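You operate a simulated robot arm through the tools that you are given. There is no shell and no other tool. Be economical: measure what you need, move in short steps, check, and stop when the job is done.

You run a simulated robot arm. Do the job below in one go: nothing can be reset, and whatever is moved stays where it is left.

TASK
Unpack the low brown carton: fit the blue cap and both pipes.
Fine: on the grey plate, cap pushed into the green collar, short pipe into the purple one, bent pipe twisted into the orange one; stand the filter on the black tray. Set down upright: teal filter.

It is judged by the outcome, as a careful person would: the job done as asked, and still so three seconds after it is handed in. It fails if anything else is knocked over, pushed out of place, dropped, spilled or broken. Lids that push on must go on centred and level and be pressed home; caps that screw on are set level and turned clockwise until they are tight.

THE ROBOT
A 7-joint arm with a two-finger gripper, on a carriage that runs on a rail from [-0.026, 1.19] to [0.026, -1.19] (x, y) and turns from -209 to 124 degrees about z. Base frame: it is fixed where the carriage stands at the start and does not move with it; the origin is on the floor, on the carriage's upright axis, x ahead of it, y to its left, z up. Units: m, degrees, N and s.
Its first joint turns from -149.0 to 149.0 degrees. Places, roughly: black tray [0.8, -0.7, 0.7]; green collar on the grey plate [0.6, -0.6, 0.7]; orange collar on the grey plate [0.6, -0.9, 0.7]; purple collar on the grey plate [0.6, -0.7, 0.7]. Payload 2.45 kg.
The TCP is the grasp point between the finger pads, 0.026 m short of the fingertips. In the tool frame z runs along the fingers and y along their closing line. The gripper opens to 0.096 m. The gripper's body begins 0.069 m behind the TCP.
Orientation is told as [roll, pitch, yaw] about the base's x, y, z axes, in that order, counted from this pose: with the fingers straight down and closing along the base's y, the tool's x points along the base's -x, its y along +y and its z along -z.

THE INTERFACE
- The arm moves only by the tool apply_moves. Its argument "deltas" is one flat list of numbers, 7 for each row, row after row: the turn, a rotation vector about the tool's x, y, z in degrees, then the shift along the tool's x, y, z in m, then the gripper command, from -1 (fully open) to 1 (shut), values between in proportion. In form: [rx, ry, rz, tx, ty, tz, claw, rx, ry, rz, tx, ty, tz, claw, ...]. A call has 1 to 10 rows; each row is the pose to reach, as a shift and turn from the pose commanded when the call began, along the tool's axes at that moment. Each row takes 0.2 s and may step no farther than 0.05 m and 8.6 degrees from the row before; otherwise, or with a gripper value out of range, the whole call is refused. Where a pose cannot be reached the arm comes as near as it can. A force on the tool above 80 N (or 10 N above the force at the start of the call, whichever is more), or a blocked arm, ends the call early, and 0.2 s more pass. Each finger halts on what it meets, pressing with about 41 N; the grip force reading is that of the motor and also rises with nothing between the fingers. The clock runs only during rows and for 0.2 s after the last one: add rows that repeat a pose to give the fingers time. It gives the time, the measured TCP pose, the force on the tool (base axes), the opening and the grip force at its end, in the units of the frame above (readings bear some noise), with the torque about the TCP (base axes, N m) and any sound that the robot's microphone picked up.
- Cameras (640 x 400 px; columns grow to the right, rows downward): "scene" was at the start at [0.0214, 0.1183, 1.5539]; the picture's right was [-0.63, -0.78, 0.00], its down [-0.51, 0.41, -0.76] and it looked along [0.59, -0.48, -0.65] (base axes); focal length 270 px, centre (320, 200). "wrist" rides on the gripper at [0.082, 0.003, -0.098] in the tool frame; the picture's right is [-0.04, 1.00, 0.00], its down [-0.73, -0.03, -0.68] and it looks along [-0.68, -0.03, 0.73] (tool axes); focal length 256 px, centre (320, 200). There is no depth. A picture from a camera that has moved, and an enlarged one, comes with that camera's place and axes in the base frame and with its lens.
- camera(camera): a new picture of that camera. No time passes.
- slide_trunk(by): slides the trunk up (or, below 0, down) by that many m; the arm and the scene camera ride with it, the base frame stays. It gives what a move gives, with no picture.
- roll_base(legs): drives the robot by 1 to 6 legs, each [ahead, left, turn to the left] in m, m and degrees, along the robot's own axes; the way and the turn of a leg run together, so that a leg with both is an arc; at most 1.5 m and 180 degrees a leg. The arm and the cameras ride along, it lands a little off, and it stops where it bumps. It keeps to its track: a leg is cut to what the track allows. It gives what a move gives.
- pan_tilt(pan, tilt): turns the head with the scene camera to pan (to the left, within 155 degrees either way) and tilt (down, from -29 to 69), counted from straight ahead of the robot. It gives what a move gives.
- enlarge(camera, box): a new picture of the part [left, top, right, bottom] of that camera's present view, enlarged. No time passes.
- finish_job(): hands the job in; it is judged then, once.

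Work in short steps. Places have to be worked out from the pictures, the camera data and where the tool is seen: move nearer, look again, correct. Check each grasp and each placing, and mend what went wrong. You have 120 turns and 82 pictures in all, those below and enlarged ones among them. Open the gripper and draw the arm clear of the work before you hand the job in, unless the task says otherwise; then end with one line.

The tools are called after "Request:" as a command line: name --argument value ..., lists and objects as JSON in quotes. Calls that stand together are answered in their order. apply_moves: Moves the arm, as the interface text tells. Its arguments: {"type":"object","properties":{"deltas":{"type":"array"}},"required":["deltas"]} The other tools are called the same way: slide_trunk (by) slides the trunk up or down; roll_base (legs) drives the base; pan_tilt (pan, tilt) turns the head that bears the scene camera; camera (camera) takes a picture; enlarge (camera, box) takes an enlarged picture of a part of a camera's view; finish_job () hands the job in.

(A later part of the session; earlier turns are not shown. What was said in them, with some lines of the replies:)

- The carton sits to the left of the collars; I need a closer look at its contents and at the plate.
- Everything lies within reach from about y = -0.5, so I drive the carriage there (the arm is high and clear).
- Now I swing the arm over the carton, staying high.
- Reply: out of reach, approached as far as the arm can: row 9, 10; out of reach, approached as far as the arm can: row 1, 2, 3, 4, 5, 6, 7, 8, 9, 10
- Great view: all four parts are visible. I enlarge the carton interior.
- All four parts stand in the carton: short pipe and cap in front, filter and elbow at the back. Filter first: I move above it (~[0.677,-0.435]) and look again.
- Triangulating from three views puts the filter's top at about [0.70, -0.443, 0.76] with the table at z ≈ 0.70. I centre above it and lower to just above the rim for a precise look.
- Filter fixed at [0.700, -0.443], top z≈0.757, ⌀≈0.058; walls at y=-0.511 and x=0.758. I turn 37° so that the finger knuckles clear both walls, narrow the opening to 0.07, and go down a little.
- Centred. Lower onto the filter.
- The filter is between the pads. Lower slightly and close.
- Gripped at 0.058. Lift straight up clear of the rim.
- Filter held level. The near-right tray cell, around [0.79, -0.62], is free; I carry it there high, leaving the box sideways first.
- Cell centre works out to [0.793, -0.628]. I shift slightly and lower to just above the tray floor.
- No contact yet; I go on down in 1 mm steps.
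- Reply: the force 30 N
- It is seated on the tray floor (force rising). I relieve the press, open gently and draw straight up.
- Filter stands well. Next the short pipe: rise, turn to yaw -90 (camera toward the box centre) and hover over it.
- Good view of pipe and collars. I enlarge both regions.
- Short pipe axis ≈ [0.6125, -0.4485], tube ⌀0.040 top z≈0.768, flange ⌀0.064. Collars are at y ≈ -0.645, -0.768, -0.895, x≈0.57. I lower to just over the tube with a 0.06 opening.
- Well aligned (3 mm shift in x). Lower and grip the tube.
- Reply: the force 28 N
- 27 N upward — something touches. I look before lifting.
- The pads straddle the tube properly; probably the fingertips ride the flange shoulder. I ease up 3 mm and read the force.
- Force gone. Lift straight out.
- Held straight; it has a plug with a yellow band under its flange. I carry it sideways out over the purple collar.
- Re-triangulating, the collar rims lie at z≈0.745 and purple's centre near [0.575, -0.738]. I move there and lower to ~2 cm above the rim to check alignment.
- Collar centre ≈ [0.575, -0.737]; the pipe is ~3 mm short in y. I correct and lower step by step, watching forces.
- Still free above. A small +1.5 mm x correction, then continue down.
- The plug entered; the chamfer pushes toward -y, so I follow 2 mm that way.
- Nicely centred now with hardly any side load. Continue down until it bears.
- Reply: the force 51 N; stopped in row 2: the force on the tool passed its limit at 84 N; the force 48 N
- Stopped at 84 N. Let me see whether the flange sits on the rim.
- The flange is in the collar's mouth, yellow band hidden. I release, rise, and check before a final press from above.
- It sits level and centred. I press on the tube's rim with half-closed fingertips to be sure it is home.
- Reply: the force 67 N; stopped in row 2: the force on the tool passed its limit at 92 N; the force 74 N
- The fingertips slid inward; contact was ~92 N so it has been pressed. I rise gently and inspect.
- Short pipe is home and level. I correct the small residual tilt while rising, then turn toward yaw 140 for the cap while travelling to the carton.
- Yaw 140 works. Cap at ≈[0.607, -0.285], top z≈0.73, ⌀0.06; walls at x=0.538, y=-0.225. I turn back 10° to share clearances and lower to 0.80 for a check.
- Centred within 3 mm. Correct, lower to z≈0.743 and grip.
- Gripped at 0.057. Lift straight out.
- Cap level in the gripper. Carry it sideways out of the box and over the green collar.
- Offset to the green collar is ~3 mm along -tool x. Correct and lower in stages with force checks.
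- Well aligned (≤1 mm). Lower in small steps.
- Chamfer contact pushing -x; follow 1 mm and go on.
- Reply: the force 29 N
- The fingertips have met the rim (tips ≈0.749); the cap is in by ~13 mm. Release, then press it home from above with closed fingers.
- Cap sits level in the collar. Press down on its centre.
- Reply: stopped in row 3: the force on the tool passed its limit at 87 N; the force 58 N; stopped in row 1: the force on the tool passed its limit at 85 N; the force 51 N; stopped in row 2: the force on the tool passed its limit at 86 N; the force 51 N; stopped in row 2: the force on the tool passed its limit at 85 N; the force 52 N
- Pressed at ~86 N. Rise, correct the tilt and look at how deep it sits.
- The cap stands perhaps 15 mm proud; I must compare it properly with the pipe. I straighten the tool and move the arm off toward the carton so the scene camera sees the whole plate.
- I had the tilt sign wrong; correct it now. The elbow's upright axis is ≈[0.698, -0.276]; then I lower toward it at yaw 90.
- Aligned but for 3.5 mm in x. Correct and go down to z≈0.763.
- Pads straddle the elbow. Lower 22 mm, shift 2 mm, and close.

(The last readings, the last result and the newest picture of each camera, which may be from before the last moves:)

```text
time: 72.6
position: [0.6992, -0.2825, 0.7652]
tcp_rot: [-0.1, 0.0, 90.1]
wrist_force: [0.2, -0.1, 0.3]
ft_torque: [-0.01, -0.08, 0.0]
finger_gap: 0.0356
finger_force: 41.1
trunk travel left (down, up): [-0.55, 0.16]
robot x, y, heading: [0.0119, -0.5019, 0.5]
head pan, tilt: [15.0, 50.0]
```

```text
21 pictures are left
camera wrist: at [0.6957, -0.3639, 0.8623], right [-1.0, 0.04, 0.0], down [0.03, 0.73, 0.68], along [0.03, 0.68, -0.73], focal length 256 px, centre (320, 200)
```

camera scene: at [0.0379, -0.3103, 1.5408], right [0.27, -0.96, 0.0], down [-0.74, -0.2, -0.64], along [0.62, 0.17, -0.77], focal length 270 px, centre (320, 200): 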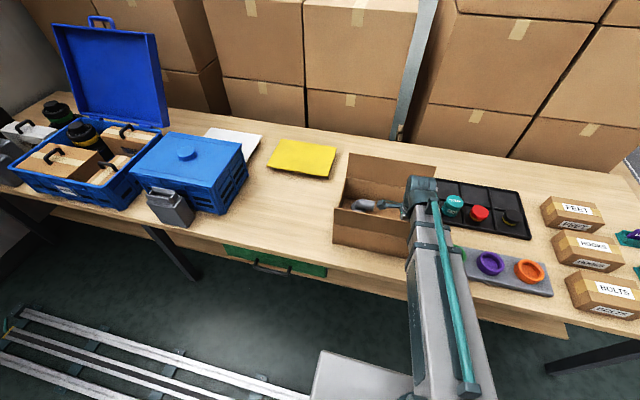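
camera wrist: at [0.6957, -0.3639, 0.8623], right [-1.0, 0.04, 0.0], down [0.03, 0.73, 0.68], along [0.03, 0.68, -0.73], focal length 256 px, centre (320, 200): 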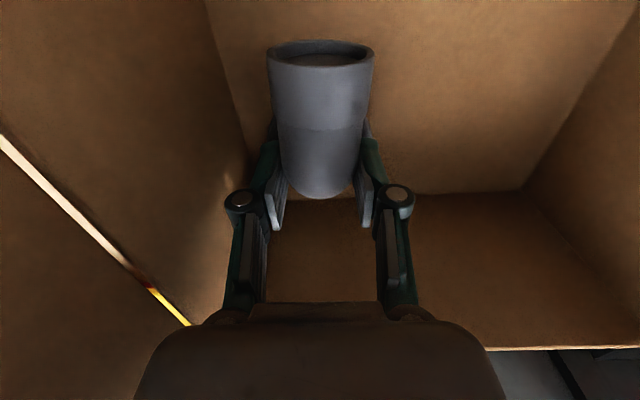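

Gripped (0.0356). Lift out.

Request:
apply_moves --deltas '[0, 0, 0, 0, 0, -0.02, 0.7, 0, 0, 0, 0, 0, -0.06, 0.7, 0, 0, 0, 0, 0, -0.1, 0.7, 0, 0, 0, 0, 0, -0.14, 0.7, 0, 0, 0, 0, 0, -0.18, 0.7, 0, 0, 0, 0, 0, -0.2, 0.7]'

Request:
enlarge --camera "scene" --box '[320, 110, 520, 290]'

```text
time: 74.0
position: [0.6979, -0.281, 0.9656]
tcp_rot: [0.0, 0.0, 90.1]
wrist_force: [0.5, -0.2, -1.1]
ft_torque: [0.04, 0.01, -0.01]
finger_gap: 0.0354
finger_force: 40.8
trunk travel left (down, up): [-0.55, 0.16]
robot x, y, heading: [0.0053, -0.4993, 0.4]
head pan, tilt: [15.0, 50.0]
```

```text
2.22 times, centred on (420, 200) of scene
camera zoom: at [0.0396, -0.3103, 1.5405], right [0.27, -0.96, 0.0], down [-0.74, -0.2, -0.64], along [0.62, 0.17, -0.77], focal length 599 px, centre (98, 200)
```

zoom: 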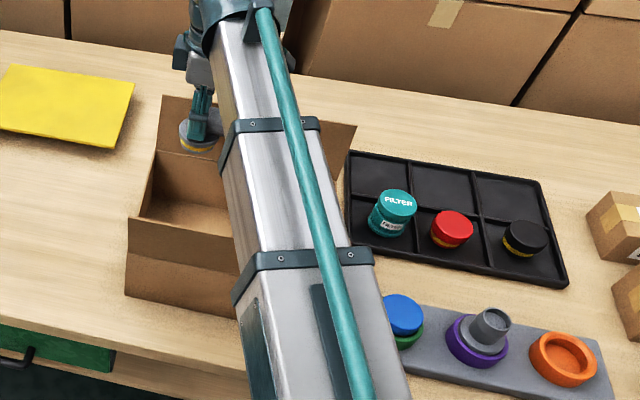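

Elbow held well; the cap also still sits in its collar. I carry the elbow over to the orange collar (~[0.579, -0.855]).

Request:
apply_moves --deltas '[0, 0, 0, 0.045, 0, 0, 0.7, 0, 0, 0, 0.09, 0, 0, 0.7, 0, 0, 0, 0.135, 0, 0, 0.7, 0, 0, 0, 0.18, 0, 0, 0.7, 0, 0, 0, 0.225, 0, 0, 0.7, 0, 0, 0, 0.27, 0, 0, 0.7, 0, 0, 0, 0.31, 0.02, 0, 0.7, 0, 0, 0, 0.35, 0.04, 0, 0.7, 0, 0, 0, 0.39, 0.06, 0, 0.7, 0, 0, 0, 0.43, 0.08, 0, 0.7]'

Request:
apply_moves --deltas '[0, 0, 0, 0.045, 0.015, 0, 0.7, 0, 0, 0, 0.09, 0.03, 0, 0.7, 0, 0, 0, 0.13, 0.036, 0, 0.7, 0, 0, 0, 0.144, 0.039, 0.02, 0.7]'

Request:
camera --camera "scene"

Request:
camera --camera "wrist"

```text
time: 76.2
position: [0.6185, -0.7129, 0.965]
tcp_rot: [0.0, 0.0, 90.1]
wrist_force: [-0.8, -0.3, -0.6]
ft_torque: [0.01, 0.01, -0.02]
finger_gap: 0.0354
finger_force: 41.0
trunk travel left (down, up): [-0.55, 0.16]
robot x, y, heading: [0.01, -0.5012, 0.2]
head pan, tilt: [15.0, 50.0]
```

```text
time: 77.2
position: [0.58, -0.8553, 0.944]
tcp_rot: [-0.1, 0.0, 90.1]
wrist_force: [0.2, 0.1, -1.1]
ft_torque: [0.02, 0.04, -0.02]
finger_gap: 0.035
finger_force: 41.1
trunk travel left (down, up): [-0.55, 0.16]
robot x, y, heading: [0.0069, -0.4998, 0.6]
head pan, tilt: [15.0, 50.0]
```

```text
19 pictures are left
camera scene: at [0.0396, -0.3104, 1.5406], right [0.27, -0.96, 0.0], down [-0.74, -0.2, -0.64], along [0.62, 0.17, -0.77], focal length 270 px, centre (320, 200)
```

scene: 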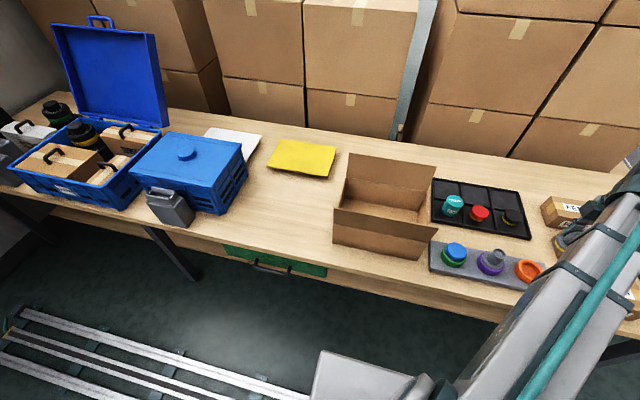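

```text
18 pictures are left
camera wrist: at [0.5763, -0.9374, 1.0421], right [-1.0, 0.04, 0.0], down [0.03, 0.73, 0.68], along [0.03, 0.68, -0.73], focal length 256 px, centre (320, 200)
```

wrist: 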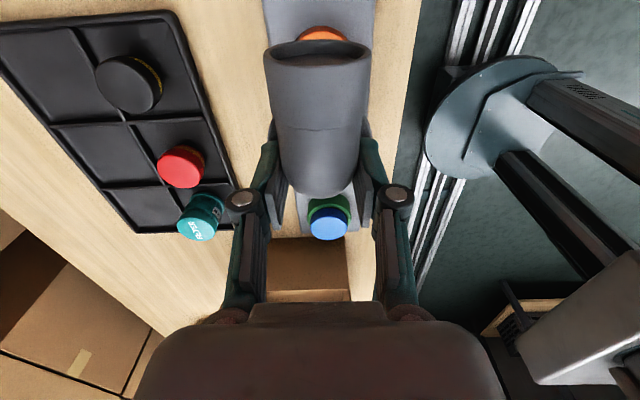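

Good unobstructed view of the cap and pipe from the scene; enlarge it to judge the cap.

Request:
enlarge --camera "scene" --box '[430, 230, 550, 290]'

```text
5.33 times, centred on (490, 260) of scene
camera zoom: at [0.0396, -0.3104, 1.5406], right [0.27, -0.96, 0.0], down [-0.74, -0.2, -0.64], along [0.62, 0.17, -0.77], focal length 1438 px, centre (-587, -120)
```

zoom: 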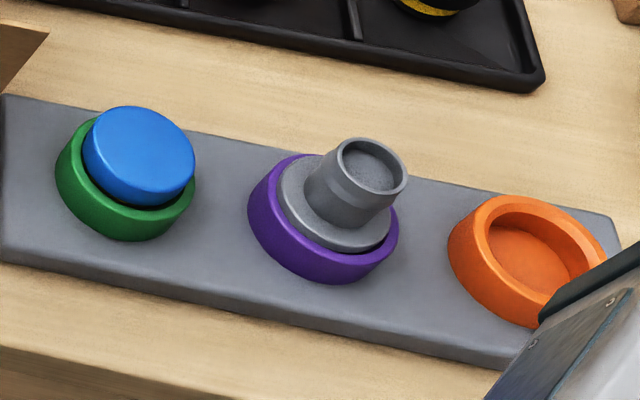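

The cap sits with the yellow band hidden, much like the pipe (heights by touch agree with it being seated). Now lower the elbow to just above the orange rim.

Request:
apply_moves --deltas '[0, 0, 0, 0, 0, 0.04, 0.7, 0, 0, 0, 0, 0, 0.08, 0.7, 0, 0, 0, 0, 0, 0.12, 0.7, 0, 0, 0, 0, 0, 0.132, 0.7]'

Request:
camera --camera "wrist"

Request:
enlarge --camera "scene" --box '[470, 210, 590, 300]'

```text
time: 78.2
position: [0.5795, -0.8559, 0.8105]
tcp_rot: [0.0, 0.0, 90.1]
wrist_force: [0.0, -0.1, -0.1]
ft_torque: [0.01, 0.02, -0.03]
finger_gap: 0.0352
finger_force: 41.3
trunk travel left (down, up): [-0.55, 0.16]
robot x, y, heading: [0.0119, -0.4955, 0.4]
head pan, tilt: [15.0, 50.0]
```

```text
16 pictures are left
camera wrist: at [0.5765, -0.9383, 0.9089], right [-1.0, 0.04, 0.0], down [0.03, 0.73, 0.68], along [0.03, 0.68, -0.73], focal length 256 px, centre (320, 200)
```

wrist: 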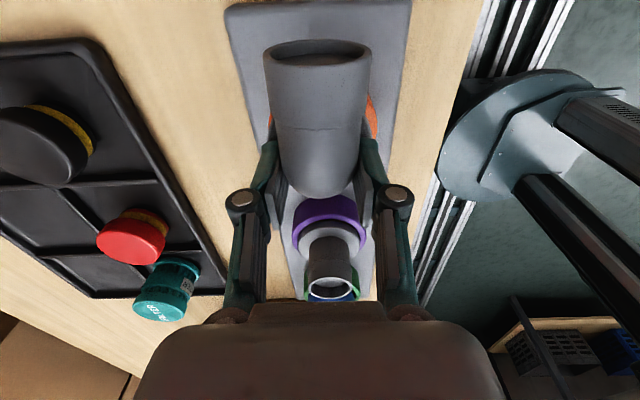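

```text
4.44 times, centred on (530, 255) of scene
camera zoom: at [0.0398, -0.3103, 1.5406], right [0.27, -0.96, 0.0], down [-0.74, -0.2, -0.64], along [0.62, 0.17, -0.77], focal length 1199 px, centre (-613, -44)
```

zoom: 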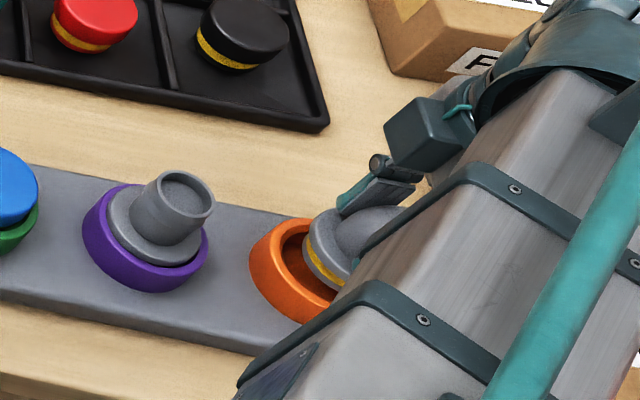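

Comparing predicted and seen pixels, flange and orange collar share the same offset, so they're aligned within ~2 mm. Lower by touch.

Request:
apply_moves --deltas '[0, 0, 0, 0, 0, 0.003, 0.7, 0, 0, 0, 0, 0, 0.006, 0.7]'

Request:
apply_moves --deltas '[0, 0, 0, 0, 0, 0.002, 0.7, 0, 0, 0, 0, 0, 0.004, 0.7]'

Request:
apply_moves --deltas '[0, 0, 0, 0, 0, 0.0015, 0.7, 0, 0, 0, 0, 0, 0.003, 0.7]'

```text
time: 78.8
position: [0.579, -0.8551, 0.808]
tcp_rot: [-0.1, 0.0, 90.1]
wrist_force: [-3.6, 5.5, 10.6]
ft_torque: [0.1, 0.01, -0.03]
finger_gap: 0.0354
finger_force: 41.1
trunk travel left (down, up): [-0.55, 0.16]
robot x, y, heading: [0.0127, -0.4977, 0.6]
head pan, tilt: [15.0, 50.0]
```

```text
time: 79.4
position: [0.5787, -0.855, 0.8052]
tcp_rot: [-0.2, 0.0, 90.2]
wrist_force: [-9.1, 14.4, 28.6]
ft_torque: [0.23, 0.23, -0.13]
finger_gap: 0.0355
finger_force: 40.7
trunk travel left (down, up): [-0.55, 0.16]
robot x, y, heading: [0.0081, -0.5018, 0.5]
head pan, tilt: [15.0, 50.0]
```

```text
time: 80.0
position: [0.5794, -0.8544, 0.8037]
tcp_rot: [-0.1, 0.1, 90.1]
wrist_force: [-8.0, 17.5, 33.7]
ft_torque: [0.18, 0.31, -0.13]
finger_gap: 0.0354
finger_force: 40.8
trunk travel left (down, up): [-0.55, 0.16]
robot x, y, heading: [0.0136, -0.5029, 0.7]
head pan, tilt: [15.0, 50.0]
```

Chamfer contact pushing +y and -x. Ease up, shift by [-1.5, +3] mm, and try again.

Request:
apply_moves --deltas '[0, 0, 0, 0, 0, -0.006, 0.7, 0, 0, 0, -0.003, 0.0015, -0.006, 0.7, 0, 0, 0, -0.003, 0.0015, -0.003, 0.7, 0, 0, 0, -0.003, 0.0015, 0, 0.7]'

Request:
apply_moves --deltas '[0, 0, 0, 0, 0, 0.0015, 0.7, 0, 0, 0, 0, 0, 0.003, 0.7]'

```text
time: 81.0
position: [0.5782, -0.8532, 0.8019]
tcp_rot: [-0.1, 0.0, 90.1]
wrist_force: [-2.7, 4.3, 9.3]
ft_torque: [0.05, 0.04, -0.02]
finger_gap: 0.035
finger_force: 40.7
trunk travel left (down, up): [-0.55, 0.16]
robot x, y, heading: [0.0122, -0.503, 0.1]
head pan, tilt: [15.0, 50.0]
```

```text
time: 81.6
position: [0.5801, -0.8526, 0.7974]
tcp_rot: [0.1, -0.1, 90.1]
wrist_force: [-5.5, 9.4, 0.0]
ft_torque: [0.49, 0.27, 0.01]
finger_gap: 0.035
finger_force: 40.9
trunk travel left (down, up): [-0.55, 0.16]
robot x, y, heading: [0.0128, -0.5026, 0.3]
head pan, tilt: [15.0, 50.0]
```

Entering. Follow another [-1, +2] mm and continue.

Request:
apply_moves --deltas '[0, 0, 0, -0.001, 0.0005, 0, 0.7, 0, 0, 0, -0.0015, 0.001, 0.002, 0.7]'

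Request:
apply_moves --deltas '[0, 0, 0, 0, 0, 0.0015, 0.7, 0, 0, 0, 0, 0, 0.003, 0.7]'

Request:
apply_moves --deltas '[0, 0, 0, 0, 0, 0.001, 0.7, 0, 0, 0, 0, 0, 0.002, 0.7]'

```text
time: 82.2
position: [0.5792, -0.852, 0.7952]
tcp_rot: [-0.1, 0.0, 90.1]
wrist_force: [-0.9, 3.9, 1.6]
ft_torque: [0.25, 0.14, 0.04]
finger_gap: 0.035
finger_force: 40.3
trunk travel left (down, up): [-0.55, 0.16]
robot x, y, heading: [0.01, -0.4974, 0.5]
head pan, tilt: [15.0, 50.0]
```

```text
time: 82.8
position: [0.5792, -0.8519, 0.7954]
tcp_rot: [-0.2, 0.2, 90.1]
wrist_force: [3.9, -0.3, 31.4]
ft_torque: [0.07, -0.14, 0.02]
finger_gap: 0.0356
finger_force: 40.7
trunk travel left (down, up): [-0.55, 0.16]
robot x, y, heading: [0.0111, -0.5027, 0.3]
head pan, tilt: [15.0, 50.0]
```

```text
time: 83.4
position: [0.5778, -0.8517, 0.7931]
tcp_rot: [-0.4, 0.2, 90.0]
wrist_force: [12.6, -3.8, 61.8]
ft_torque: [-0.2, -0.35, 0.01]
finger_gap: 0.0351
finger_force: 40.8
trunk travel left (down, up): [-0.55, 0.16]
robot x, y, heading: [0.0144, -0.5011, 0.6]
head pan, tilt: [15.0, 50.0]
```

It rests on a stop at z≈0.794. Ease off to a light push and turn clockwise 40°, watching torque and depth.

Request:
apply_moves --deltas '[0, 0, 0, 0, 0, -0.003, 0.7, 0, 0, 8, 0, 0, -0.003, 0.7, 0, 0, 16, 0, 0, -0.003, 0.7, 0, 0, 24, 0, 0, -0.003, 0.7, 0, 0, 32, 0, 0, -0.003, 0.7, 0, 0, 40, 0, 0, -0.003, 0.7]'

```text
time: 84.8
position: [0.5776, -0.8515, 0.7946]
tcp_rot: [0.0, -0.1, 50.1]
wrist_force: [10.7, -2.2, 36.0]
ft_torque: [-0.12, -0.24, 0.24]
finger_gap: 0.0353
finger_force: 41.1
trunk travel left (down, up): [-0.55, 0.16]
robot x, y, heading: [0.0123, -0.5009, 0.7]
head pan, tilt: [15.0, 50.0]
```

Turning freely, depth unchanged. Continue 40° with a slight +x relief.

Request:
apply_moves --deltas '[0, 0, 8, -0.0006, -0.0008, 0, 0.7, 0, 0, 16, -0.0006, -0.0008, 0, 0.7, 0, 0, 24, -0.0006, -0.0008, 0, 0.7, 0, 0, 32, -0.0006, -0.0008, 0, 0.7, 0, 0, 40, -0.0006, -0.0008, 0, 0.7]'

Request:
camera --camera "wrist"

```text
time: 86.0
position: [0.5792, -0.8523, 0.7937]
tcp_rot: [0.0, 0.1, 9.9]
wrist_force: [1.7, -1.0, -1.5]
ft_torque: [-0.1, -0.11, 0.05]
finger_gap: 0.0351
finger_force: 41.2
trunk travel left (down, up): [-0.55, 0.16]
robot x, y, heading: [0.0106, -0.5035, 0.1]
head pan, tilt: [15.0, 50.0]
```

```text
14 pictures are left
camera wrist: at [0.4973, -0.8636, 0.8903], right [-0.13, 0.99, 0.0], down [0.73, 0.1, 0.68], along [0.67, 0.09, -0.73], focal length 256 px, centre (320, 200)
```

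wrist: 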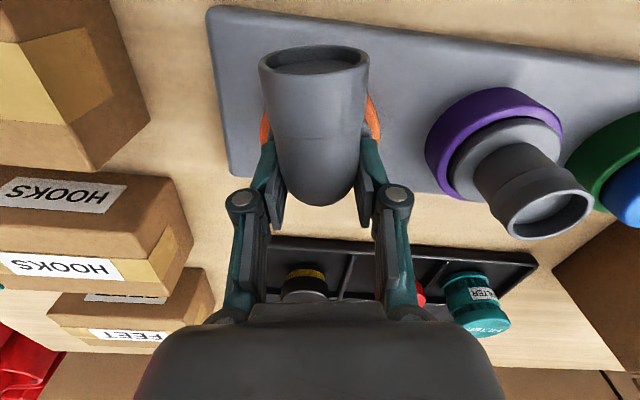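

The down force vanished at yaw 10 — the lugs likely found their slots. Push down now.

Request:
apply_moves --deltas '[0, 0, 0, 0, 0, 0.002, 0.7, 0, 0, 0, 0, 0, 0.004, 0.7]'

Request:
apply_moves --deltas '[0, 0, 0, 0, 0, 0.0015, 0.7, 0, 0, 0, 0, 0, 0.003, 0.7]'

```text
time: 86.6
position: [0.5797, -0.8517, 0.7894]
tcp_rot: [-0.1, 0.0, 10.1]
wrist_force: [-0.2, -0.6, -1.7]
ft_torque: [-0.02, -0.02, 0.01]
finger_gap: 0.0351
finger_force: 41.1
trunk travel left (down, up): [-0.55, 0.16]
robot x, y, heading: [0.0105, -0.5021, 0.4]
head pan, tilt: [15.0, 50.0]
```

```text
time: 87.2
position: [0.5794, -0.8537, 0.7854]
tcp_rot: [0.0, -0.1, 10.0]
wrist_force: [0.9, 1.1, -4.2]
ft_torque: [0.06, 0.24, 0.02]
finger_gap: 0.0351
finger_force: 40.9
trunk travel left (down, up): [-0.55, 0.16]
robot x, y, heading: [0.0111, -0.501, 0.3]
head pan, tilt: [15.0, 50.0]
```

It went down freely. Continue until it bears.

Request:
apply_moves --deltas '[0, 0, 0, 0, 0, 0.0015, 0.7, 0, 0, 0, 0, 0, 0.003, 0.7]'

Request:
apply_moves --deltas '[0, 0, 0, 0, 0, 0.001, 0.7, 0, 0, 0, 0, 0, 0.002, 0.7]'

```text
time: 87.8
position: [0.5794, -0.852, 0.7857]
tcp_rot: [-0.2, -0.2, 10.1]
wrist_force: [5.2, -3.5, 31.5]
ft_torque: [-0.17, 0.65, 0.11]
finger_gap: 0.0354
finger_force: 41.3
trunk travel left (down, up): [-0.55, 0.16]
robot x, y, heading: [0.01, -0.5034, 0.4]
head pan, tilt: [15.0, 50.0]
```

```text
time: 88.4
position: [0.5792, -0.8518, 0.7847]
tcp_rot: [-0.3, -0.4, 10.1]
wrist_force: [14.2, -9.6, 67.8]
ft_torque: [-0.08, 0.28, 0.08]
finger_gap: 0.0352
finger_force: 40.6
trunk travel left (down, up): [-0.55, 0.16]
robot x, y, heading: [0.009, -0.5025, 0.5]
head pan, tilt: [15.0, 50.0]
```

Bottomed at z≈0.785. Ease the push and turn clockwise until it tightens.

Request:
apply_moves --deltas '[0, 0, 0, 0, 0, -0.004, 0.7, 0, 0, 5, 0, 0, -0.004, 0.7, 0, 0, 10, 0, 0, -0.004, 0.7, 0, 0, 15, 0, 0, -0.004, 0.7, 0, 0, 20, 0, 0, -0.004, 0.7]'

Request:
apply_moves --deltas '[0, 0, 5, 0, 0, 0, 0.7, 0, 0, 10, 0, 0, 0, 0.7, 0, 0, 15, 0, 0, 0, 0.7, 0, 0, 20, 0, 0, 0, 0.7]'

```text
time: 89.6
position: [0.5859, -0.8536, 0.7859]
tcp_rot: [-0.3, -0.8, -9.8]
wrist_force: [49.9, -15.9, 43.1]
ft_torque: [0.55, 0.66, 1.89]
finger_gap: 0.0373
finger_force: 41.3
trunk travel left (down, up): [-0.55, 0.16]
robot x, y, heading: [0.0107, -0.5016, 0.7]
head pan, tilt: [15.0, 50.0]
```

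```text
time: 90.1
position: [0.5873, -0.8558, 0.786]
tcp_rot: [-0.2, -1.4, -15.2]
wrist_force: [8.7, -2.7, 9.5]
ft_torque: [0.64, 0.35, 0.48]
finger_gap: 0.0366
finger_force: 41.7
trunk travel left (down, up): [-0.55, 0.16]
robot x, y, heading: [0.0116, -0.5008, 0.5]
head pan, tilt: [15.0, 50.0]
stopped in row 2: the force on the tool passed its limit at 82 N (the readings are from after the stop); the commanded pose is now the measured one
```

Torque rose to ~1.9 Nm and the tool was pushed aside — likely the end stop. Look.

Request:
camera --camera "wrist"

```text
13 pictures are left
camera wrist: at [0.5068, -0.83, 0.8814], right [0.3, 0.95, 0.0], down [0.68, -0.21, 0.7], along [0.66, -0.21, -0.72], focal length 256 px, centre (320, 200)
```

wrist: 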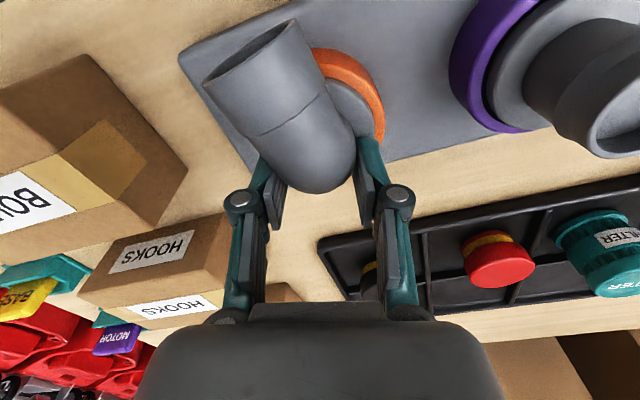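

The elbow slipped in the grip and stayed near yaw ~12. I open, straighten and recentre on the collar axis, turn back to match it, and regrip.

Request:
apply_moves --deltas '[0, 0, 0, 0, 0, -0.001, 0.3, 0, 0, 0, 0, 0, -0.001, -0.05, 0, 0, 0, 0, 0, -0.001, -0.15, -0.2, 1.4, 0, 0.0088, 0.0018, -0.001, -0.15]'

Request:
apply_moves --deltas '[0, 0, -8, 0, 0, 0, -0.15, 0, 0, -16, 0, 0, 0, -0.15, 0, 0, -24, 0, 0, 0, -0.15, 0, 0, -27, 0, 0, 0, -0.15]'

Request:
camera --camera "wrist"

```text
time: 91.1
position: [0.5777, -0.8518, 0.7852]
tcp_rot: [-0.2, 0.2, -15.3]
wrist_force: [0.9, 0.2, -0.1]
ft_torque: [0.0, 0.04, 0.0]
finger_gap: 0.0552
finger_force: 0.1
trunk travel left (down, up): [-0.55, 0.16]
robot x, y, heading: [0.0115, -0.5, 0.4]
head pan, tilt: [15.0, 50.0]
```

```text
time: 92.1
position: [0.5783, -0.8514, 0.7867]
tcp_rot: [0.0, 0.2, 11.7]
wrist_force: [0.6, -0.1, -0.1]
ft_torque: [-0.02, 0.03, 0.0]
finger_gap: 0.0551
finger_force: 0.0
trunk travel left (down, up): [-0.55, 0.16]
robot x, y, heading: [0.0109, -0.5022, 0.3]
head pan, tilt: [15.0, 50.0]
```

```text
12 pictures are left
camera wrist: at [0.4972, -0.8648, 0.8841], right [-0.17, 0.99, 0.0], down [0.73, 0.12, 0.68], along [0.67, 0.11, -0.74], focal length 256 px, centre (320, 200)
```

wrist: 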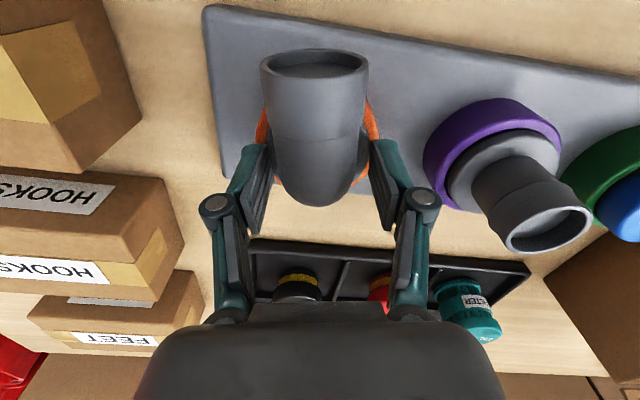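

Aligned with the elbow. Regrip 4 mm lower for better purchase, with no down push, and try 10° clockwise.

Request:
apply_moves --deltas '[0, 0, 0, 0, 0, 0.003, -0.15, 0, 0, 0, 0, 0, 0.004, 0.3, 0, 0, 0, 0, 0, 0.004, 0.7, 0, 0, 0, 0, 0, 0.004, 0.7]'

Request:
apply_moves --deltas '[0, 0, 2, 0, 0, 0, 0.7, 0, 0, 4, 0, 0, 0, 0.7, 0, 0, 6, 0, 0, 0, 0.7]'

Request:
apply_moves --deltas '[0, 0, 3, 0, 0, 0, 0.7, 0, 0, 6, 0, 0, 0, 0.7]'

```text
time: 93.1
position: [0.5786, -0.8512, 0.7862]
tcp_rot: [-0.3, -0.1, 11.7]
wrist_force: [10.7, -12.7, 48.1]
ft_torque: [-0.28, 0.11, -0.06]
finger_gap: 0.0361
finger_force: 41.4
trunk travel left (down, up): [-0.55, 0.16]
robot x, y, heading: [0.0118, -0.5016, 0.3]
head pan, tilt: [15.0, 50.0]
```

```text
time: 93.9
position: [0.5779, -0.8521, 0.7856]
tcp_rot: [-0.3, -0.2, 5.8]
wrist_force: [16.1, -23.6, 61.5]
ft_torque: [0.39, 0.46, 1.91]
finger_gap: 0.0365
finger_force: 40.8
trunk travel left (down, up): [-0.55, 0.16]
robot x, y, heading: [0.0147, -0.5009, 0.4]
head pan, tilt: [15.0, 50.0]
```

```text
time: 94.5
position: [0.5793, -0.853, 0.7856]
tcp_rot: [-0.3, -0.3, -0.2]
wrist_force: [18.2, -29.4, 58.4]
ft_torque: [0.3, 0.46, 1.85]
finger_gap: 0.0386
finger_force: 40.9
trunk travel left (down, up): [-0.55, 0.16]
robot x, y, heading: [0.0089, -0.503, 0.4]
head pan, tilt: [15.0, 50.0]
```

The fingertips bear on the flange (≈55 N down), adding friction. Turn back, release, rise 5 mm, regrip, and twist with no down force.

Request:
apply_moves --deltas '[0, 0, -6, 0, 0, 0, 0.7, 0, 0, -11.5, 0, 0, -0.002, 0.3, 0, 0, -11.5, 0, 0, -0.006, 0, 0, 0, -11.5, 0, 0, -0.009, 0, 0, 0, -11.5, 0, 0, -0.009, 0.7, 0, 0, -11.5, 0, 0, -0.009, 0.7, 0, 0, -11.5, 0, 0, -0.009, 0.7]'

Request:
apply_moves --deltas '[0, 0, 1, 0, 0, 0, 0.7, 0, 0, 3, 0, 0, 0, 0.7]'

Request:
apply_moves --deltas '[0, 0, 2, 0, 0, 0, 0.7, 0, 0, 4, 0, 0, 0, 0.7]'

```text
time: 96.1
position: [0.5786, -0.8523, 0.7899]
tcp_rot: [-0.1, 0.2, 11.2]
wrist_force: [4.1, -17.3, -6.2]
ft_torque: [-0.32, -0.1, 0.24]
finger_gap: 0.0362
finger_force: 40.5
trunk travel left (down, up): [-0.55, 0.16]
robot x, y, heading: [0.0101, -0.5029, 0.3]
head pan, tilt: [15.0, 50.0]
```

```text
time: 96.7
position: [0.5793, -0.8534, 0.7917]
tcp_rot: [0.1, 0.0, 8.2]
wrist_force: [8.1, -20.4, -6.2]
ft_torque: [0.13, -0.12, -0.15]
finger_gap: 0.0364
finger_force: 41.3
trunk travel left (down, up): [-0.55, 0.16]
robot x, y, heading: [0.007, -0.5014, 0.5]
head pan, tilt: [15.0, 50.0]
```

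```text
time: 97.3
position: [0.5798, -0.8538, 0.7908]
tcp_rot: [0.0, 0.0, 4.3]
wrist_force: [15.4, -21.2, 1.0]
ft_torque: [0.22, 0.34, 1.37]
finger_gap: 0.0366
finger_force: 40.8
trunk travel left (down, up): [-0.55, 0.16]
robot x, y, heading: [0.013, -0.5033, 0.2]
head pan, tilt: [15.0, 50.0]
```

There's a few degrees of play, then a hard stop clockwise. I test the other way gently to understand the joint.

Request:
apply_moves --deltas '[0, 0, -4, 0, 0, 0, 0.7, 0, 0, -7, 0, 0, 0, 0.7]'

Request:
apply_moves --deltas '[0, 0, -2, 0, 0, 0, 0.7, 0, 0, -4, 0, 0, 0, 0.7]'

Request:
apply_moves --deltas '[0, 0, -2, 0, 0, 0, 0.7, 0, 0, -4, 0, 0, 0, 0.7]'

```text
time: 97.9
position: [0.5795, -0.8528, 0.7919]
tcp_rot: [0.0, -0.1, 11.2]
wrist_force: [17.9, -16.4, 6.4]
ft_torque: [-0.3, -0.65, 1.04]
finger_gap: 0.036
finger_force: 40.8
trunk travel left (down, up): [-0.55, 0.16]
robot x, y, heading: [0.009, -0.5034, 0.3]
head pan, tilt: [15.0, 50.0]
```

```text
time: 98.5
position: [0.5802, -0.852, 0.7911]
tcp_rot: [-0.1, 0.0, 15.3]
wrist_force: [21.0, -14.8, 2.5]
ft_torque: [-0.43, -0.53, 0.35]
finger_gap: 0.0361
finger_force: 40.5
trunk travel left (down, up): [-0.55, 0.16]
robot x, y, heading: [0.0128, -0.5023, 0.4]
head pan, tilt: [15.0, 50.0]
```

```text
time: 99.1
position: [0.5801, -0.8509, 0.7908]
tcp_rot: [-0.2, 0.0, 19.2]
wrist_force: [19.3, -11.9, -0.2]
ft_torque: [-0.37, -0.63, -0.31]
finger_gap: 0.0354
finger_force: 40.2
trunk travel left (down, up): [-0.55, 0.16]
robot x, y, heading: [0.0113, -0.5021, 0.5]
head pan, tilt: [15.0, 50.0]
```

Side loads confuse the torque. Release to let it settle, regrip centred 1.5 mm toward -y at yaw 12, and read again.

Request:
apply_moves --deltas '[0, 0, 0, 0, 0, 0, 0.2, 0, 0, 0, 0, 0, 0, 0, 0, 0, 7, 0, -0.0015, 0, 0, 0, 0, 7, 0, -0.0015, 0, 0.4, 0, 0, 7, 0, -0.0015, 0, 0.7, 0, 0, 7, 0, -0.0015, 0, 0.7]'

Request:
enlarge --camera "wrist" --box '[200, 20, 440, 220]'

```text
time: 100.5
position: [0.5787, -0.8523, 0.793]
tcp_rot: [0.1, 0.1, 12.2]
wrist_force: [1.2, -2.9, 4.5]
ft_torque: [0.38, 0.16, 0.14]
finger_gap: 0.036
finger_force: 41.2
trunk travel left (down, up): [-0.55, 0.16]
robot x, y, heading: [0.0121, -0.4998, 0.6]
head pan, tilt: [15.0, 50.0]
```

```text
2.00 times, centred on (320, 120) of wrist
camera zoom: at [0.4981, -0.8668, 0.8899], right [-0.17, 0.99, 0.0], down [0.72, 0.13, 0.68], along [0.67, 0.12, -0.74], focal length 512 px, centre (320, 360)
```

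zoom: 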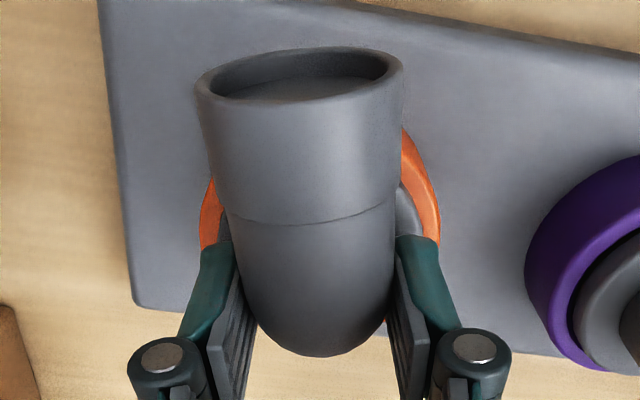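

The elbow turned back ~6° easily but clockwise it stops hard — perhaps that stop is "tight". I retighten clockwise and then pull up a little to see whether it is locked.

Request:
apply_moves --deltas '[0, 0, 4, 0, 0, 0, 0.7, 0, 0, 8, 0, 0, 0, 0.7, 0, 0, 10, 0, 0, 0, 0.7]'

Request:
apply_moves --deltas '[0, 0, -2, 0, 0, -0.001, 0.7, 0, 0, -2, 0, 0, -0.003, 0.7]'

```text
time: 101.3
position: [0.5794, -0.8539, 0.7915]
tcp_rot: [0.0, 0.1, 2.2]
wrist_force: [8.2, -6.0, 5.4]
ft_torque: [0.38, 0.39, 1.25]
finger_gap: 0.0373
finger_force: 41.3
trunk travel left (down, up): [-0.55, 0.16]
robot x, y, heading: [0.0123, -0.4976, 0.5]
head pan, tilt: [15.0, 50.0]
```

```text
time: 101.9
position: [0.5793, -0.8525, 0.7911]
tcp_rot: [0.2, 0.3, 4.3]
wrist_force: [4.8, -3.5, -25.1]
ft_torque: [0.7, -0.86, 0.39]
finger_gap: 0.0369
finger_force: 40.4
trunk travel left (down, up): [-0.55, 0.16]
robot x, y, heading: [0.0146, -0.4975, 0.3]
head pan, tilt: [15.0, 50.0]
```

Pulling with 25 N doesn't move it: it is locked in. I relieve, regrip aligned, and give one last clockwise tightening.

Request:
apply_moves --deltas '[0, 0, 0, 0, 0, 0.003, 0.7, 0, 0, 0, 0, 0, 0.003, 0.2, 0, 0, 0, 0, 0, 0.003, 0, 0, 0, -5, 0, 0, 0.004, 0, 0, 0, -8, 0, 0, 0.004, 0, 0, 0, -8, 0, 0, 0.004, 0.4, 0, 0, -8, 0, 0, 0.004, 0.7, 0, 0, -8, 0, 0, 0.004, 0.7]'

Request:
apply_moves --deltas '[0, 0, 4, 0, 0, 0, 0.7, 0, 0, 7, 0, 0, 0, 0.7, 0, 0, 10, 0, 0, 0, 0.7]'

Request:
camera --camera "wrist"

```text
time: 103.7
position: [0.5779, -0.8518, 0.7903]
tcp_rot: [0.0, 0.2, 12.2]
wrist_force: [0.3, -2.6, 0.4]
ft_torque: [-0.58, 0.03, -1.22]
finger_gap: 0.0364
finger_force: 40.6
trunk travel left (down, up): [-0.55, 0.16]
robot x, y, heading: [0.0111, -0.5036, 0.5]
head pan, tilt: [15.0, 50.0]
```

```text
time: 104.5
position: [0.5783, -0.8544, 0.7906]
tcp_rot: [0.0, 0.1, 2.2]
wrist_force: [7.8, -4.8, 0.6]
ft_torque: [0.42, 0.53, 1.32]
finger_gap: 0.0377
finger_force: 40.6
trunk travel left (down, up): [-0.55, 0.16]
robot x, y, heading: [0.0119, -0.5042, 0.5]
head pan, tilt: [15.0, 50.0]
```

```text
10 pictures are left
camera wrist: at [0.4971, -0.8532, 0.8882], right [0.0, 1.0, 0.0], down [0.74, 0.0, 0.68], along [0.68, 0.0, -0.74], focal length 256 px, centre (320, 200)
```

wrist: 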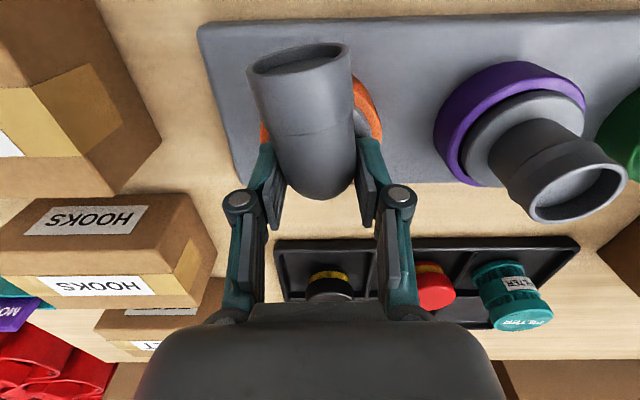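

It is tight: resists both ways. Release and rise clear.

Request:
apply_moves --deltas '[0, 0, -5, 0, 0, 0, 0.5, 0, 0, -7, 0, 0, 0, 0.1, 0, 0, -7, 0, 0, 0, -0.3, 0, 0, -7, 0, 0, 0, -0.5, 0, 0, -7, 0, 0, -0.04, -0.5, 0, 0, -7, 0, 0, -0.08, -0.5, 0, 0, -7, 0, 0, -0.12, -0.5, 0, 0, -7, 0, 0, -0.16, -0.5]'

Request:
camera --camera "wrist"

Request:
enlarge --camera "scene" --box '[420, 200, 570, 300]'

```text
time: 106.3
position: [0.5794, -0.8529, 0.9503]
tcp_rot: [0.2, 0.2, 9.2]
wrist_force: [0.5, 0.3, -0.1]
ft_torque: [0.03, 0.03, 0.0]
finger_gap: 0.072
finger_force: 0.1
trunk travel left (down, up): [-0.55, 0.16]
robot x, y, heading: [0.0119, -0.504, 0.4]
head pan, tilt: [15.0, 50.0]
```

```text
9 pictures are left
camera wrist: at [0.4976, -0.8625, 1.0485], right [-0.12, 0.99, 0.0], down [0.73, 0.09, 0.68], along [0.67, 0.08, -0.74], focal length 256 px, centre (320, 200)
```

wrist: 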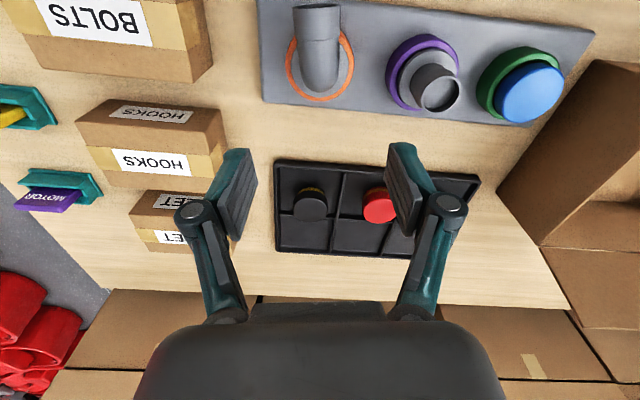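

```text
4.00 times, centred on (495, 250) of scene
camera zoom: at [0.0394, -0.3103, 1.5405], right [0.27, -0.96, 0.0], down [-0.74, -0.2, -0.64], along [0.62, 0.17, -0.77], focal length 1079 px, centre (-380, 0)
```

zoom: 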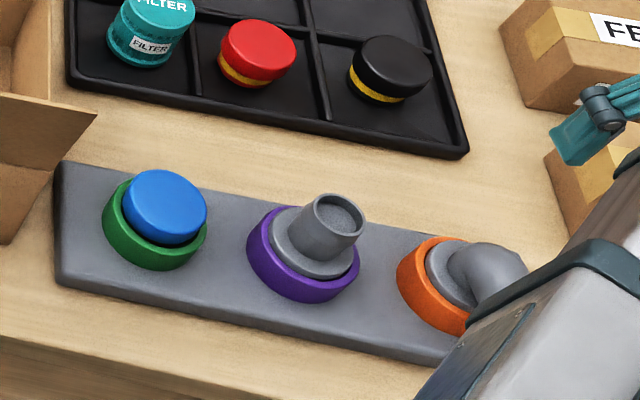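

Elbow looks well seated. I zoom in the wrist view to compare protrusion of all three.

Request:
enlarge --camera "wrist" --box '[270, 0, 590, 140]'

```text
2.00 times, centred on (430, 70) of wrist
camera zoom: at [0.4976, -0.8625, 1.0485], right [-0.12, 0.99, 0.0], down [0.73, 0.09, 0.68], along [0.67, 0.08, -0.74], focal length 512 px, centre (100, 460)
```

zoom: 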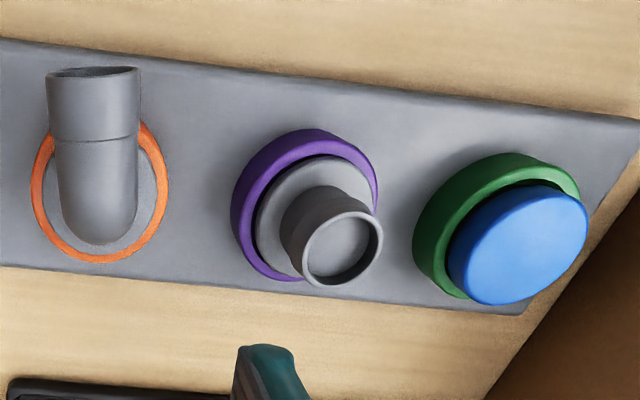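

The pipe and elbow flanges match in height, but I want certainty on the cap's depth. I go over it at the same relative height as when it was gripped (TCP z≈0.777) and compare how it looks against the grasp picture (262–381 px wide, lower edge 222).

Request:
apply_moves --deltas '[0, 0, 0, -0.0063, 0.0458, 0, -0.4, 0, 0, 0, -0.0126, 0.0916, 0, -0.4, 0, 0, 0, -0.0188, 0.1373, 0, -0.4, 0, 0, 0, -0.0251, 0.1831, 0, -0.4, 0, 0, 0, -0.0314, 0.2289, 0, -0.4, 0, 0, 0, -0.0314, 0.2289, 0.04, -0.4, 0, 0, 0, -0.0314, 0.2289, 0.08, -0.4, 0, 0, 0, -0.0314, 0.2289, 0.11, -0.4]'

Request:
camera --camera "wrist"

```text
time: 108.1
position: [0.5745, -0.6239, 0.8392]
tcp_rot: [0.0, 0.1, 9.2]
wrist_force: [-0.5, -0.4, 0.2]
ft_torque: [0.03, 0.0, 0.0]
finger_gap: 0.0672
finger_force: 0.1
trunk travel left (down, up): [-0.55, 0.16]
robot x, y, heading: [0.0095, -0.5024, 0.6]
head pan, tilt: [15.0, 50.0]
```

```text
6 pictures are left
camera wrist: at [0.4923, -0.6339, 0.9375], right [-0.12, 0.99, 0.0], down [0.73, 0.09, 0.68], along [0.67, 0.08, -0.74], focal length 256 px, centre (320, 200)
```

wrist: 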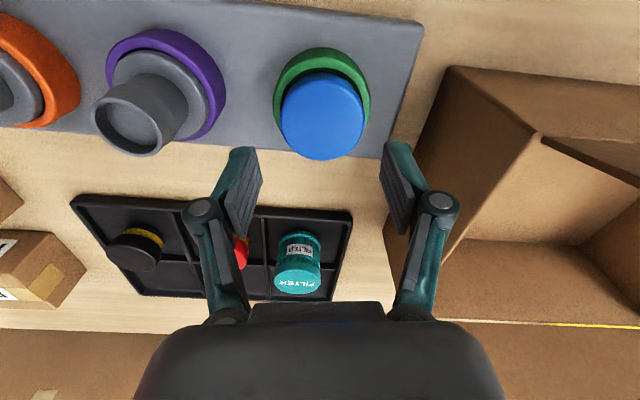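

Request:
apply_moves --deltas '[0, 0, 0, 0, 0.001, 0.03, -0.4, 0, 0, 0, 0, 0.001, 0.055, -0.4, 0, 0, 0, 0, 0.001, 0.061, -0.4]'

Request:
camera --camera "wrist"

```text
time: 108.9
position: [0.574, -0.6208, 0.7799]
tcp_rot: [0.0, 0.1, 9.2]
wrist_force: [0.0, -0.9, -0.4]
ft_torque: [-0.02, -0.01, 0.02]
finger_gap: 0.0672
finger_force: 0.0
trunk travel left (down, up): [-0.55, 0.16]
robot x, y, heading: [0.0114, -0.4992, 0.1]
head pan, tilt: [15.0, 50.0]
```

```text
5 pictures are left
camera wrist: at [0.4924, -0.6304, 0.8772], right [-0.12, 0.99, 0.0], down [0.73, 0.09, 0.68], along [0.67, 0.08, -0.74], focal length 256 px, centre (320, 200)
```

wrist: 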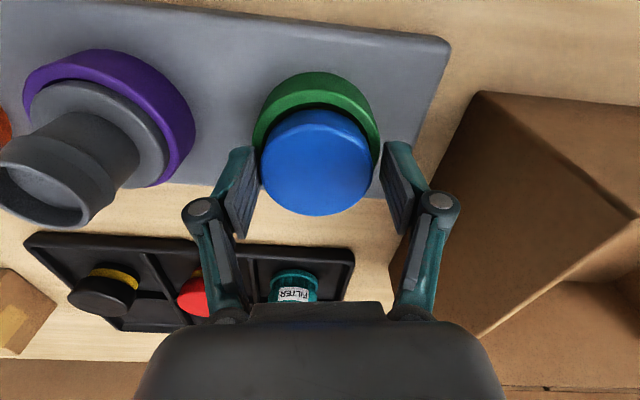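

Here the cap looks 110 px wide against 119 at the grasp, i.e. it sits ~12 mm lower in the hand: net rise ≈0.02 m, the same seat level as the elbow — it is home. Withdraw the arm up and clear.

Request:
apply_moves --deltas '[0, 0, 0, 0, 0, -0.03, -0.4, 0, 0, 0, 0, 0, -0.075, -0.4, 0, 0, 0, 0, 0, -0.12, -0.4, 0, 0, 0, 0, 0, -0.165, -0.4, 0, 0, 0, 0, 0.02, -0.2, -0.7, 0, 0, 0, 0, 0.06, -0.22, -1, 0, 0, 0, 0, 0.1, -0.23, -1, 0, 0, 0, 0, 0.14, -0.23, -1, 0, 0, 0, 0, 0.18, -0.23, -1]'

Request:
camera --camera "scene"

Request:
enlarge --camera "scene" --box '[320, 140, 580, 310]'

```text
time: 110.9
position: [0.5438, -0.4417, 1.0107]
tcp_rot: [0.1, 0.2, 9.3]
wrist_force: [-0.1, 0.7, -0.1]
ft_torque: [-0.02, 0.01, -0.01]
finger_gap: 0.0961
finger_force: 0.1
trunk travel left (down, up): [-0.55, 0.16]
robot x, y, heading: [0.0107, -0.5033, 0.3]
head pan, tilt: [15.0, 50.0]
```

```text
4 pictures are left
camera scene: at [0.0395, -0.3101, 1.5405], right [0.27, -0.96, 0.0], down [-0.74, -0.2, -0.64], along [0.62, 0.17, -0.77], focal length 270 px, centre (320, 200)
```

scene: 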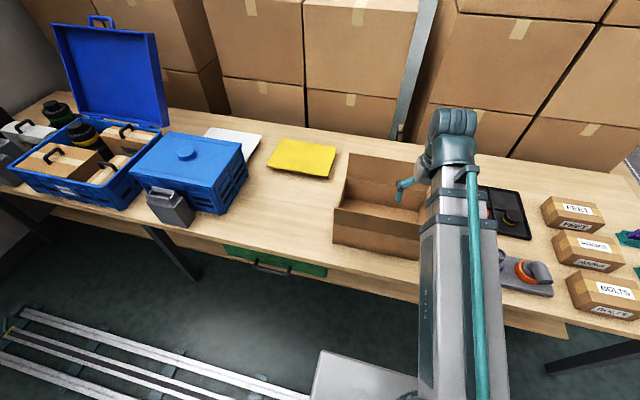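

```text
2.35 times, centred on (450, 225) of scene
camera zoom: at [0.0395, -0.3101, 1.5405], right [0.27, -0.96, 0.0], down [-0.74, -0.2, -0.64], along [0.62, 0.17, -0.77], focal length 634 px, centre (14, 141)
```

zoom: 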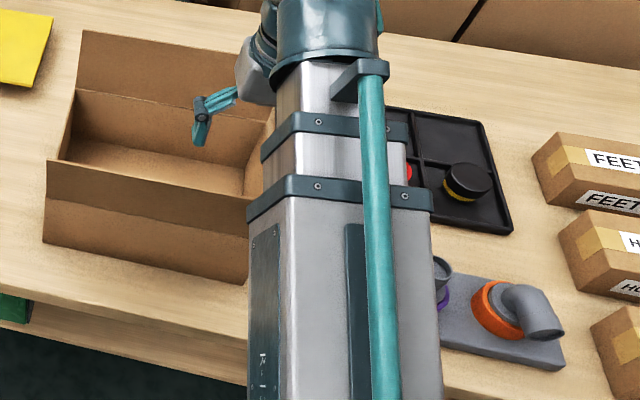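

The carton is empty, the elbow sits level in the orange collar, everything else is in place, the gripper is open and the arm is clear. Handing in.

Request:
finish_job

```text
The job is handed in.
```

The carton is unpacked and the job is handed in: the cap is pressed into the green collar, the short pipe into the purple one, the bent pipe twisted tight into the orange one, and the teal filter stands upright on the black tray.
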